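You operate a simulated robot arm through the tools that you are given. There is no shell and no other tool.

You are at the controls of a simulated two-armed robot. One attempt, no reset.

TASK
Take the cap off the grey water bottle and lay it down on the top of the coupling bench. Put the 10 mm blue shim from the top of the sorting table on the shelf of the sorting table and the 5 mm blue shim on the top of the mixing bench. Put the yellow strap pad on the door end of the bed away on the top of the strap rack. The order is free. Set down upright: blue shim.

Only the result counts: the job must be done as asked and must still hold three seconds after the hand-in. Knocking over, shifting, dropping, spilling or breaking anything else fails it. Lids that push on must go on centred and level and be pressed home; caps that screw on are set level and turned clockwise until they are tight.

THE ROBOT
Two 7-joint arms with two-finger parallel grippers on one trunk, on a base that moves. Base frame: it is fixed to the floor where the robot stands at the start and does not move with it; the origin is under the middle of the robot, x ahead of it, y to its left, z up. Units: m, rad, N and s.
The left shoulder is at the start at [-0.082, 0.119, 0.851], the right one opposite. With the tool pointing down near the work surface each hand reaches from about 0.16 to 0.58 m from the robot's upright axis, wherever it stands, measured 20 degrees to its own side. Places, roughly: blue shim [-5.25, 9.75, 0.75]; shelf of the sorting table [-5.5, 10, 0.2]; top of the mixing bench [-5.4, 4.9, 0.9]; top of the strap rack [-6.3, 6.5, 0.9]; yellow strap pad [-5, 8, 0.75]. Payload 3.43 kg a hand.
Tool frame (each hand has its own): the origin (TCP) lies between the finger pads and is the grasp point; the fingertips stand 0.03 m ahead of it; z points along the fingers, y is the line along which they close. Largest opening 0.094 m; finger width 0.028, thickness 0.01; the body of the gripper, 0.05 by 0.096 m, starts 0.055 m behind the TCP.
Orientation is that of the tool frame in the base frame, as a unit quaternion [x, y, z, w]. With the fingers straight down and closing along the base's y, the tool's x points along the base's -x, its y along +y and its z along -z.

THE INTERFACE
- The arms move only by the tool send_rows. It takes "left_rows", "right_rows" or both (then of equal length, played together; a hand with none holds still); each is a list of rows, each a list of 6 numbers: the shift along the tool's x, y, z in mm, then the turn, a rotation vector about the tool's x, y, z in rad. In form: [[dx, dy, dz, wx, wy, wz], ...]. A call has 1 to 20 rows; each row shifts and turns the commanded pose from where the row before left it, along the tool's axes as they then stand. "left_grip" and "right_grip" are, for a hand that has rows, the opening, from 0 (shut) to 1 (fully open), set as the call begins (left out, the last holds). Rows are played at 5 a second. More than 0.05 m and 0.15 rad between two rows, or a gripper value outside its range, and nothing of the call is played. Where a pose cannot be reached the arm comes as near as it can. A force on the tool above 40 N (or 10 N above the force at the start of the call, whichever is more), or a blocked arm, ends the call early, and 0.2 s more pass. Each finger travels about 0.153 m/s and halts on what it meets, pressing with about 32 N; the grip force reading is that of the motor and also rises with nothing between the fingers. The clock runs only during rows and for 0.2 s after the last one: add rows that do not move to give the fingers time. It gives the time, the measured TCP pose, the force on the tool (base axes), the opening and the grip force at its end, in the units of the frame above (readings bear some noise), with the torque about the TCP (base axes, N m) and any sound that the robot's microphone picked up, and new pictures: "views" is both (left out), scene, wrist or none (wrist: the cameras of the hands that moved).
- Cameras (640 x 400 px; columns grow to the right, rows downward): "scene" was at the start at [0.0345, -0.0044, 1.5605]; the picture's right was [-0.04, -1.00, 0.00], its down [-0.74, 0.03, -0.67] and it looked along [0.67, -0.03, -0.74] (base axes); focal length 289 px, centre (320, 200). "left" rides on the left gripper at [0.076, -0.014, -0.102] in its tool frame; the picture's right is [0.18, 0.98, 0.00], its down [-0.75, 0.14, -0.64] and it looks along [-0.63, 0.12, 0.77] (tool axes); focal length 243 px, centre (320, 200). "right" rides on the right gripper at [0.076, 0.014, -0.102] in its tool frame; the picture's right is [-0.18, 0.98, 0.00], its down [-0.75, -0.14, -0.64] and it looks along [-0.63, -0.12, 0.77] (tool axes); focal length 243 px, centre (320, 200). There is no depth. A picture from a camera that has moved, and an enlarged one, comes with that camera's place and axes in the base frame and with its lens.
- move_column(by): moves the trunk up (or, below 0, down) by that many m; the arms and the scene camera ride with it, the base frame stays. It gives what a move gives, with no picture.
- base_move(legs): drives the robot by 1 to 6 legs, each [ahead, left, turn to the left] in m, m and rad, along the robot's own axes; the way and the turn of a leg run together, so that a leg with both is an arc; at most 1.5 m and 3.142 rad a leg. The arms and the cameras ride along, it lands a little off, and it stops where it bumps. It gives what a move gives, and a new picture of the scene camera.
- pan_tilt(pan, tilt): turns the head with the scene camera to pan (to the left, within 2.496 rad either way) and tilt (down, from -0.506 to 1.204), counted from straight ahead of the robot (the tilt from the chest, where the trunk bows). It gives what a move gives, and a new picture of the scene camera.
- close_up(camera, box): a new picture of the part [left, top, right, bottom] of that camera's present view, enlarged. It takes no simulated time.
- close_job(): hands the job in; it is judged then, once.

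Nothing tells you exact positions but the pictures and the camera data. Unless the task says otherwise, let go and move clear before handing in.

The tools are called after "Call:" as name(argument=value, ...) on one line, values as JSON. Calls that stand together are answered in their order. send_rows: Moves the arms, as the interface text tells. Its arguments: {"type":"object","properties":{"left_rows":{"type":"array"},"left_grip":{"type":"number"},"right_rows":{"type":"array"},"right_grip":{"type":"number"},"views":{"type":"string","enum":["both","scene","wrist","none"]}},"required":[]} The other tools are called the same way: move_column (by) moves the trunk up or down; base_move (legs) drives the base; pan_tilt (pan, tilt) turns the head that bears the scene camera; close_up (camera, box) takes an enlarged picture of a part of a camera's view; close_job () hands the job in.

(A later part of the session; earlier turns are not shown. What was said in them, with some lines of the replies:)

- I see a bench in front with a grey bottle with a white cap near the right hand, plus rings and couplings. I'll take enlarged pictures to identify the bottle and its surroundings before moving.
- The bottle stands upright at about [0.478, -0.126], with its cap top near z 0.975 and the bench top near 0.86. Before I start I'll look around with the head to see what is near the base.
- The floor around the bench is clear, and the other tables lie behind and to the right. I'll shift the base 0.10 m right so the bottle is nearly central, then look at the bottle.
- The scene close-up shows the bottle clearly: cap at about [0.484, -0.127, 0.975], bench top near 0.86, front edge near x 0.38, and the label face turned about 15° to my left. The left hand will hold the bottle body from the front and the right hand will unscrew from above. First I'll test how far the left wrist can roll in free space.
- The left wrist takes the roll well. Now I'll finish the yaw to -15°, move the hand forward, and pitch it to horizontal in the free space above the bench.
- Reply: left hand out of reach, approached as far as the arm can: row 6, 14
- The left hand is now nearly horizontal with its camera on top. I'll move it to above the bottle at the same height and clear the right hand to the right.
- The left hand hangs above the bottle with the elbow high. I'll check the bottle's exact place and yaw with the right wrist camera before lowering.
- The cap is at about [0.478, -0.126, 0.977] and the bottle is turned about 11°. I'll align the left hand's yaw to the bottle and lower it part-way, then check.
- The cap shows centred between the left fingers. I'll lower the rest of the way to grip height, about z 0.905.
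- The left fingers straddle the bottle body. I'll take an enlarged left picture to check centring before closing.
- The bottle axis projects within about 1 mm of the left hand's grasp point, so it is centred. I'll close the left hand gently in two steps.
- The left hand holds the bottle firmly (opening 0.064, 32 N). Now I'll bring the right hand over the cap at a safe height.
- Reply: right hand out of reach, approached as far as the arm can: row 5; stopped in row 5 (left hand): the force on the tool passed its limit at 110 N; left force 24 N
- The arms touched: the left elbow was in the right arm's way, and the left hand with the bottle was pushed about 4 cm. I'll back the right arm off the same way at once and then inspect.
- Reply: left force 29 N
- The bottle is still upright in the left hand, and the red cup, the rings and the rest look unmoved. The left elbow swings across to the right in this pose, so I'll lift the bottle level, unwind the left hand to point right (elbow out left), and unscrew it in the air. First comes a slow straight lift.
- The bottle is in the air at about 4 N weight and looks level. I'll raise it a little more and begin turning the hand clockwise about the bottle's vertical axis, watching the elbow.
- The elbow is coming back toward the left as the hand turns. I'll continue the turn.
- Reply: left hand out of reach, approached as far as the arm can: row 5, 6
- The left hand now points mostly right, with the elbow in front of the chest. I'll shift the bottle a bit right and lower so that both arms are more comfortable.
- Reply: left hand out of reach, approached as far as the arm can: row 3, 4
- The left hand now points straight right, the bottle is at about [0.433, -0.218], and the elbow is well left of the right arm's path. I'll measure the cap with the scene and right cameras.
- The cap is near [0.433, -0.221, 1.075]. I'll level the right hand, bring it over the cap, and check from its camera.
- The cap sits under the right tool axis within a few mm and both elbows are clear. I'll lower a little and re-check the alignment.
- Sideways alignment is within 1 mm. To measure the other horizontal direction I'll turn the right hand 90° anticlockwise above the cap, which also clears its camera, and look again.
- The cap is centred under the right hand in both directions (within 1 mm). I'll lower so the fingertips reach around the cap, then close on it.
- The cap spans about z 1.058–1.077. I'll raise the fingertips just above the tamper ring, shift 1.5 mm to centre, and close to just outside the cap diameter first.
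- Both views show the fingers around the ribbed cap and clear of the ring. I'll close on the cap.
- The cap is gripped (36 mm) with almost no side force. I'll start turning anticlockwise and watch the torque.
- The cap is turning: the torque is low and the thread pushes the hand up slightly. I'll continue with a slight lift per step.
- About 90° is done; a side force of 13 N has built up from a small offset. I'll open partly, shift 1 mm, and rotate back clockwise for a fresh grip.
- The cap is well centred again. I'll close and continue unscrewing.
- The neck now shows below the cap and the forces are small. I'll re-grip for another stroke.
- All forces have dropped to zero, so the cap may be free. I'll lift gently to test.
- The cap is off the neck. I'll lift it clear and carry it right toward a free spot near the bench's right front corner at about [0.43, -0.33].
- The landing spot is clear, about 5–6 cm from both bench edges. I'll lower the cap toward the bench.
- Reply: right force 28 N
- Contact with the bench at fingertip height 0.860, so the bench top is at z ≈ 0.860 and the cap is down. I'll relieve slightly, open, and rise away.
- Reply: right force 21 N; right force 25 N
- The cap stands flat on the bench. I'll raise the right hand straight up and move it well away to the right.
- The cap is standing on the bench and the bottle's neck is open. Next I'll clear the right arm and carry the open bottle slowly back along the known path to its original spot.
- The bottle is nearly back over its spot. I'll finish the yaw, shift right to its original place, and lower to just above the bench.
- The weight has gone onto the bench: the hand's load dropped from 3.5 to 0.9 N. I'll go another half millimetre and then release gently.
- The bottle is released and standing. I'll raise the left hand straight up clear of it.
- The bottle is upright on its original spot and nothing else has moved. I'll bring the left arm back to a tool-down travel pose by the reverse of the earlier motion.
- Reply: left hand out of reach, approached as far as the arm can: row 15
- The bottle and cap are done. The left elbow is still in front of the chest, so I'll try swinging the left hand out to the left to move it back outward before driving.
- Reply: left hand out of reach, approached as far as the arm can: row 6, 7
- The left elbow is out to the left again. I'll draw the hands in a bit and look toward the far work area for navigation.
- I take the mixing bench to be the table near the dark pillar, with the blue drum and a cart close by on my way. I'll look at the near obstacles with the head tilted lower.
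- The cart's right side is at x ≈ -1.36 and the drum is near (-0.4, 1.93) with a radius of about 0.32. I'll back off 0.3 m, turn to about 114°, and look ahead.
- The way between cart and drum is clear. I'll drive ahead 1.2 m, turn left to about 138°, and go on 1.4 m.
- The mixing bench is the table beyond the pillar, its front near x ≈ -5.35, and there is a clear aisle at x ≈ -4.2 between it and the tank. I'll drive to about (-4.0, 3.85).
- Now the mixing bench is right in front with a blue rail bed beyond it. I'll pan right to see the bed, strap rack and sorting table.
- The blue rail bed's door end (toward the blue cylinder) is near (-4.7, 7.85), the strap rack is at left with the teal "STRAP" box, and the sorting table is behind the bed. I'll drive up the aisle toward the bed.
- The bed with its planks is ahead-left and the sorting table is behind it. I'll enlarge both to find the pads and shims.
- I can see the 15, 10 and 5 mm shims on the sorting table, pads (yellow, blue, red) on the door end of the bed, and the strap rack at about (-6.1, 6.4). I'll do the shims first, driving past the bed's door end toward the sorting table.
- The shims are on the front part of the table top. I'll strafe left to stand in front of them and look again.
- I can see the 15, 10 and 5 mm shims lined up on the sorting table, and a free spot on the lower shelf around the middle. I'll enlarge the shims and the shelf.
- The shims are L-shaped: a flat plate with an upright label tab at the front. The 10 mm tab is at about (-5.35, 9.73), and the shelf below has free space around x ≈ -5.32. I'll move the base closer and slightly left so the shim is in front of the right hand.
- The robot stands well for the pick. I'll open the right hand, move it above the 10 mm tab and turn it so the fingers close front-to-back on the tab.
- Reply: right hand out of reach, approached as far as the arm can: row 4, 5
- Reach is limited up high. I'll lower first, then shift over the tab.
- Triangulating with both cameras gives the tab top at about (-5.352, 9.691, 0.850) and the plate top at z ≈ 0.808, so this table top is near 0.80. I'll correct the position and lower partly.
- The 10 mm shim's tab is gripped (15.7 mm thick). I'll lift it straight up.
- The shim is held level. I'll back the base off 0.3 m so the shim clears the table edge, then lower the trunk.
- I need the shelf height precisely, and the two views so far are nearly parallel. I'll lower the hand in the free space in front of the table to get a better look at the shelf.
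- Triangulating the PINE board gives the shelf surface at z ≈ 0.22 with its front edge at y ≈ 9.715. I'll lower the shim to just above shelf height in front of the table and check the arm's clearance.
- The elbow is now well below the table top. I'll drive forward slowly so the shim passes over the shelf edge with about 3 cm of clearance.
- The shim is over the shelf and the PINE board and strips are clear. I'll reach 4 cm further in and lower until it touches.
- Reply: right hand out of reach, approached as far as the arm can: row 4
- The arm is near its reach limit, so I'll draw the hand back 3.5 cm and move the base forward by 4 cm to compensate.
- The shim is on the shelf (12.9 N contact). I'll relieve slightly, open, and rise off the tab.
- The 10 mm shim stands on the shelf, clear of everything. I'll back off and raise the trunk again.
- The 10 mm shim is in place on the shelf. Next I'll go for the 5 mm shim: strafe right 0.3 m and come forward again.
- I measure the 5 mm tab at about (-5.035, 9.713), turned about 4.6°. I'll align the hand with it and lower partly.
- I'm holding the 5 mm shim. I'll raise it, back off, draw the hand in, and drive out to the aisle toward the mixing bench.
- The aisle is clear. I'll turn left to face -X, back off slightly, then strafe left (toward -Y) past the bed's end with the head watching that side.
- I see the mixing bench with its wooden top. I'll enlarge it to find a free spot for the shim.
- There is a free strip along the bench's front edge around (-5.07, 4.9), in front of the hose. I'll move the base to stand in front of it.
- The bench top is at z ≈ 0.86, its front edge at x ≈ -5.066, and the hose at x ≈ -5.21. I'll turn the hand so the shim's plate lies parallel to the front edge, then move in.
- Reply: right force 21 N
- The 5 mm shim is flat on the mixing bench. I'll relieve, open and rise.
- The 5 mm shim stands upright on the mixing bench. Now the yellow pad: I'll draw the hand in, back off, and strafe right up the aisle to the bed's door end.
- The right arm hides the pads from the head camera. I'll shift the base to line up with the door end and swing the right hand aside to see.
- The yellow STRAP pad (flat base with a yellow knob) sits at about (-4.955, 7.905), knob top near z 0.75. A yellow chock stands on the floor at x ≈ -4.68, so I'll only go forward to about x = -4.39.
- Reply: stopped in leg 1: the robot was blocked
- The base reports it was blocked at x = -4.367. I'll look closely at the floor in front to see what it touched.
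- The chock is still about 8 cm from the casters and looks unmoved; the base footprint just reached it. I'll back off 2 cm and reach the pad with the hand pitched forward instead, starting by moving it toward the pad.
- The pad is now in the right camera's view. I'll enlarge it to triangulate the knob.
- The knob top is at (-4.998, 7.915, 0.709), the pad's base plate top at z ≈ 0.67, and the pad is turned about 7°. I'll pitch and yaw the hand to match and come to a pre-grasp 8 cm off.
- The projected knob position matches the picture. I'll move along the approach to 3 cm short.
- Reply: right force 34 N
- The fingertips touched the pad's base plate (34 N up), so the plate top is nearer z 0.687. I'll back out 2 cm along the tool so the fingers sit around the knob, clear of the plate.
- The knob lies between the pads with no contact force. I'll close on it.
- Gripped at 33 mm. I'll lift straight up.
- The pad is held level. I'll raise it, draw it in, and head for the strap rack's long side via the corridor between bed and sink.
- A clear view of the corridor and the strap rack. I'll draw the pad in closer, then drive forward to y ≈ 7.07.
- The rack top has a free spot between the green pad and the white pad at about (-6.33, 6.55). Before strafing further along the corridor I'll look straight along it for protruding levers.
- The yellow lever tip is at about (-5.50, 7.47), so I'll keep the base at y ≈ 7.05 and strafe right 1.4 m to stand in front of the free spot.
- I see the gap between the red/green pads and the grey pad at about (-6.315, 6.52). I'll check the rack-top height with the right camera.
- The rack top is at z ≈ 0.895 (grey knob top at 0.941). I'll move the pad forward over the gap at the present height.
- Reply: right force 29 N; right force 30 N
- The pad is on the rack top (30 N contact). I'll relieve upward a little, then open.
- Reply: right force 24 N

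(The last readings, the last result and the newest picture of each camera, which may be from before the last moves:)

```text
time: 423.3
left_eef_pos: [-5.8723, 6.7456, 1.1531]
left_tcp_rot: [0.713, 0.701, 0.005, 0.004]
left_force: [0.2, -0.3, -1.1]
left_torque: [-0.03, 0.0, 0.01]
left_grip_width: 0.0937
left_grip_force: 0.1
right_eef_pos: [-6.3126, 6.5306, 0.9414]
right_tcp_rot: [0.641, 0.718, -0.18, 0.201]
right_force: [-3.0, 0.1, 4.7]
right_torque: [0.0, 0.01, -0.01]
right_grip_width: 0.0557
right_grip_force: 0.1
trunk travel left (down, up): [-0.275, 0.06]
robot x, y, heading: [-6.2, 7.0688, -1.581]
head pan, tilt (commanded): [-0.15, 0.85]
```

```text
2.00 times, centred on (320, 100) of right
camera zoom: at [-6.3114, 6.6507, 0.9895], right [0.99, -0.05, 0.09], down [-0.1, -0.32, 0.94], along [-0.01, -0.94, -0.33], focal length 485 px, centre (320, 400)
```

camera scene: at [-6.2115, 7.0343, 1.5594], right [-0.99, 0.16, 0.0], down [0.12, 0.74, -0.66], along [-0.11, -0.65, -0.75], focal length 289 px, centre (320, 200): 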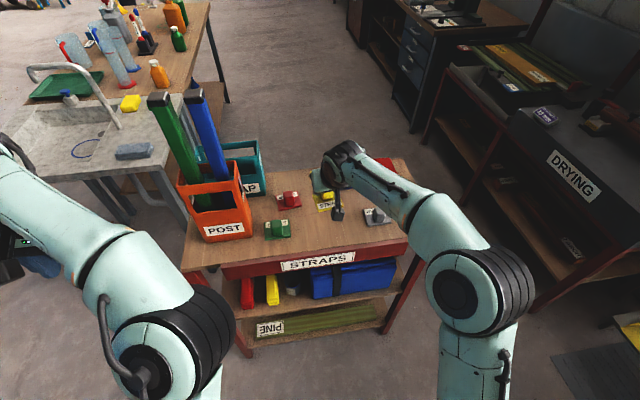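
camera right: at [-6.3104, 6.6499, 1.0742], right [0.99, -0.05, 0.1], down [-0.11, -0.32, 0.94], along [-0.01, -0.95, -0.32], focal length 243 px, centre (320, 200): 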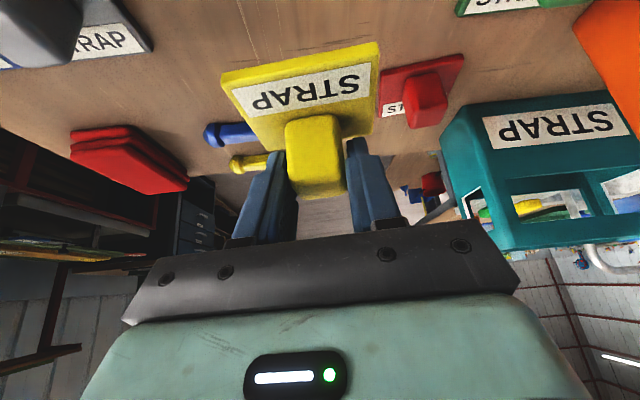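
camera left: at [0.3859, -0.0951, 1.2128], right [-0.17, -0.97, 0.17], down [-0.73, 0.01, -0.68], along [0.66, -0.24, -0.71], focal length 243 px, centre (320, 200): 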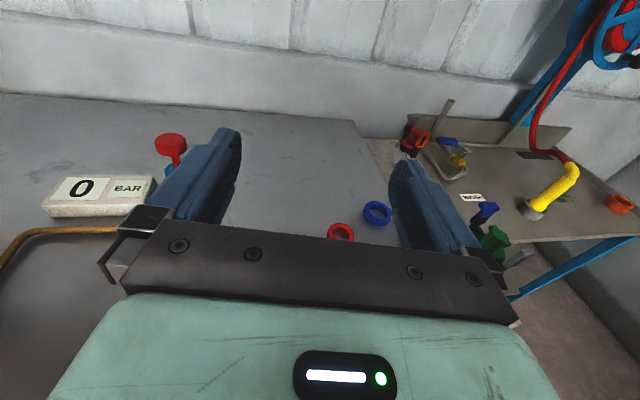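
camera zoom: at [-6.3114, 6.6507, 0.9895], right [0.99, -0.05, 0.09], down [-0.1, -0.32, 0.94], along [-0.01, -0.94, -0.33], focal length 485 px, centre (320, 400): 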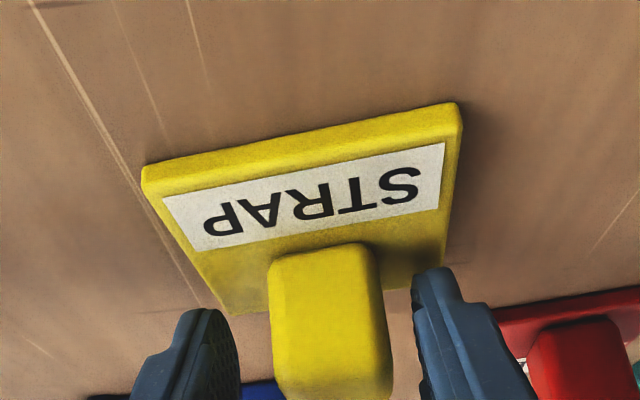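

Call:
send_rows(right_rows=[[0, 0, -5, 0, 0, 0], [0, 0, -15, 0, 0, 0], [0, 0, -30, 0, 0, 0], [0, 0, -40, 0, 0, 0], [0, 0, -40, 0, 0, 0], [0, 0, -40, 0, 0, 0], [0, 0, 0, 0, 0, 0]], views="both")

Call:
close_up(camera="scene", box=[220, 100, 460, 250])

```text
time: 424.9
left_eef_pos: [-5.8724, 6.7438, 1.1512]
left_tcp_rot: [0.714, 0.701, 0.005, 0.002]
left_force: [0.1, -0.7, -0.6]
left_torque: [0.02, -0.01, -0.01]
left_grip_width: 0.0938
left_grip_force: 0.2
right_eef_pos: [-6.3227, 6.6186, 1.0884]
right_tcp_rot: [0.641, 0.718, -0.181, 0.203]
right_force: [-1.6, 0.1, -0.4]
right_torque: [0.0, 0.02, 0.0]
right_grip_width: 0.0564
right_grip_force: 0.0
trunk travel left (down, up): [-0.275, 0.06]
robot x, y, heading: [-6.1985, 7.0669, -1.582]
head pan, tilt (commanded): [-0.15, 0.85]
camera scene: at [-6.2111, 7.0329, 1.5594], right [-0.99, 0.16, 0.0], down [0.12, 0.74, -0.66], along [-0.11, -0.65, -0.75], focal length 289 px, centre (320, 200)
camera right: at [-6.3215, 6.7378, 1.1367], right [0.99, -0.05, 0.09], down [-0.11, -0.32, 0.94], along [-0.01, -0.95, -0.32], focal length 243 px, centre (320, 200)
```

scene: 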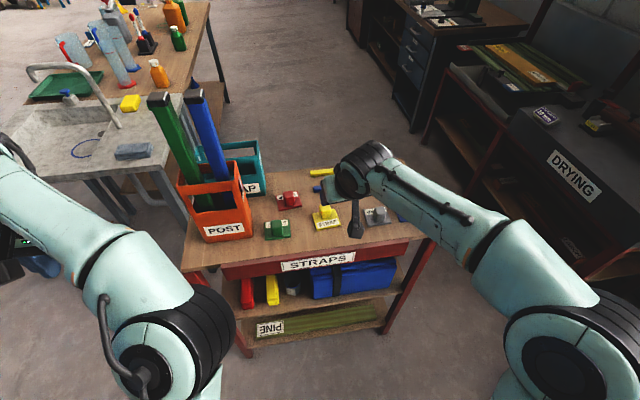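
right: 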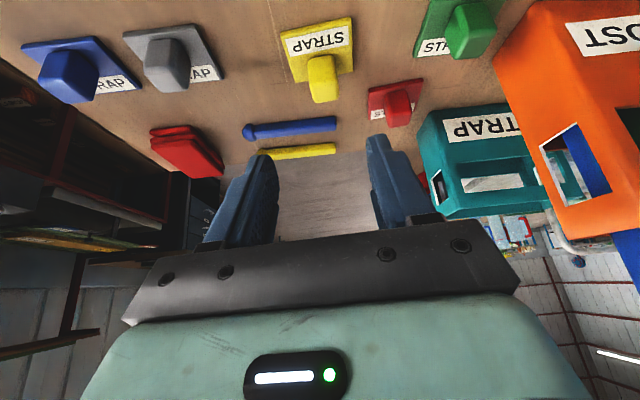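

```text
2.67 times, centred on (340, 175) of scene
camera zoom: at [-6.2111, 7.0329, 1.5594], right [-0.99, 0.16, 0.0], down [0.12, 0.74, -0.66], along [-0.11, -0.65, -0.75], focal length 771 px, centre (267, 267)
```

zoom: 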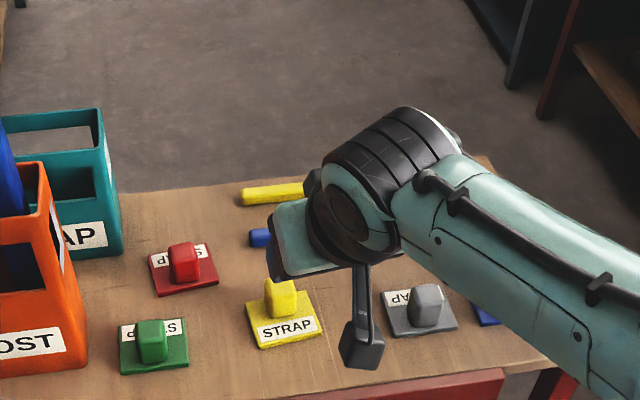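

The yellow pad stands between the other pads on the strap rack top, and nothing else has moved. I'll draw the hand well clear toward the robot and take a final look.

Call:
send_rows(right_rows=[[31.8, 4.1, -19.4, 0, 0, 0], [31.8, 4.1, -19.4, 0, 0, 0], [31.8, 4.1, -19.4, 0, 0, 0], [31.8, 4.1, -19.4, 0, 0, 0], [0, 0, 0, 0, 0, 0]], views="scene")

Call:
close_up(camera="scene", box=[220, 100, 460, 250])

Call:
pan_tilt(pan=1.9, tilt=0.5)

```text
time: 426.1
left_eef_pos: [-5.8718, 6.744, 1.153]
left_tcp_rot: [0.713, 0.701, 0.005, 0.003]
left_force: [-0.3, 0.3, 0.6]
left_torque: [0.03, -0.02, 0.0]
left_grip_width: 0.0939
left_grip_force: 0.1
right_eef_pos: [-6.3242, 6.7669, 1.0868]
right_tcp_rot: [0.642, 0.717, -0.181, 0.202]
right_force: [0.3, 0.4, -0.1]
right_torque: [0.03, -0.01, -0.05]
right_grip_width: 0.0562
right_grip_force: 0.0
trunk travel left (down, up): [-0.275, 0.06]
robot x, y, heading: [-6.1932, 7.0682, -1.583]
head pan, tilt (commanded): [-0.15, 0.85]
camera scene: at [-6.2111, 7.0328, 1.5594], right [-0.99, 0.16, 0.0], down [0.12, 0.74, -0.66], along [-0.11, -0.65, -0.75], focal length 289 px, centre (320, 200)
```

scene: 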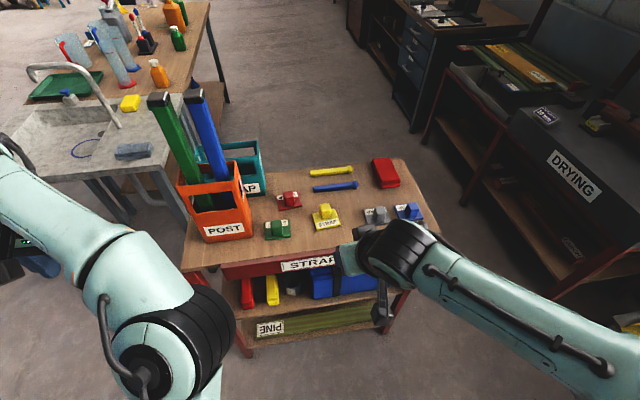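

```text
2.67 times, centred on (340, 175) of scene
camera zoom: at [-6.2111, 7.0328, 1.5594], right [-0.99, 0.16, 0.0], down [0.12, 0.74, -0.66], along [-0.11, -0.65, -0.75], focal length 771 px, centre (267, 267)
```

zoom: 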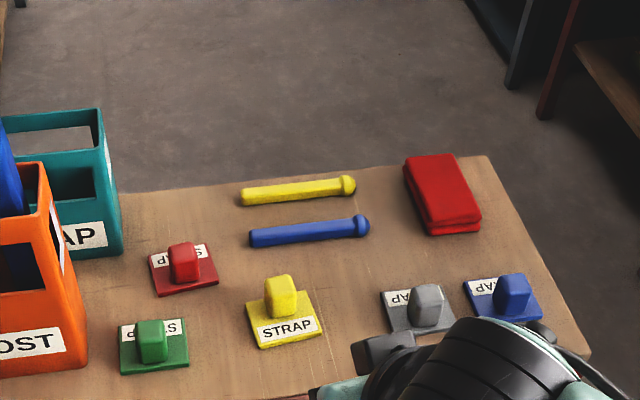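

```text
time: 428.0
left_eef_pos: [-5.8728, 6.7444, 1.1523]
left_tcp_rot: [0.713, 0.701, 0.005, 0.002]
left_force: [-1.2, 0.1, 0.0]
left_torque: [0.01, -0.02, -0.01]
left_grip_width: 0.094
left_grip_force: 0.2
right_eef_pos: [-6.3244, 6.767, 1.0875]
right_tcp_rot: [0.642, 0.717, -0.181, 0.202]
right_force: [0.0, -0.4, 0.1]
right_torque: [0.0, -0.01, 0.01]
right_grip_width: 0.0564
right_grip_force: 0.0
trunk travel left (down, up): [-0.275, 0.06]
robot x, y, heading: [-6.1973, 7.0662, -1.583]
head pan, tilt (commanded): [1.901, 0.499]
camera scene: at [-6.1122, 7.1391, 1.5893], right [0.31, -0.95, 0.0], down [-0.45, -0.15, -0.88], along [0.83, 0.27, -0.48], focal length 289 px, centre (320, 200)
```

scene: 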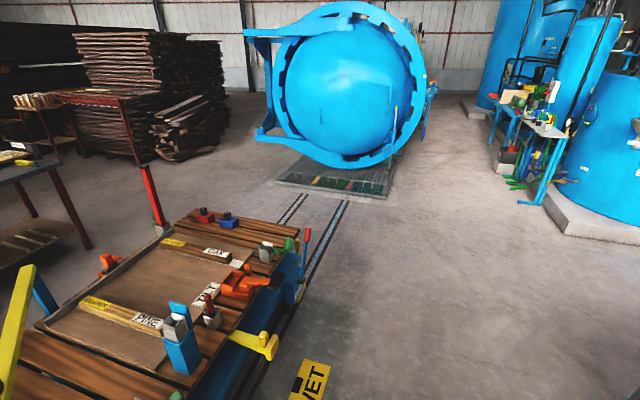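

All four parts are done: the cap is off and lying on the coupling bench beside the upright bottle, the 10 mm shim is on the shelf, the 5 mm shim is on the mixing bench, and the yellow pad is on the strap rack. The hands are empty and clear, so I hand the job in.

Call:
close_job()

```text
The job is handed in.
```

I've handed in the job with all four parts done. I don't have the verdict on it, only what the cameras showed at the end.

- **Bottle cap:** it is off and lying on the coupling bench near the right front corner. The open bottle stands upright within about 2 mm of its original spot.
- **10 mm blue shim:** it stands upright on the shelf of the sorting table, clear of the PINE board and the strips.
- **5 mm blue shim:** it stands upright on the mixing bench, along the front edge and clear of the hose.
- **Yellow strap pad:** it is on top of the strap rack, between the red and green pads and the grey pad.

Three things could count against the job:

- **Bottle pushed early on:** while the left hand held the bottle, the arms touched and pushed it about 4 cm. It stayed upright and the nearby red cup did not move.
- **Bottle lifted to unscrew:** I lifted the bottle to take the cap off in the air, then put it back.
- **Base blocked at the bed:** the base was blocked when I drove up to the bed's door end, most likely by the yellow chock on the rail. I backed off, and in the pictures the chock looked unmoved.
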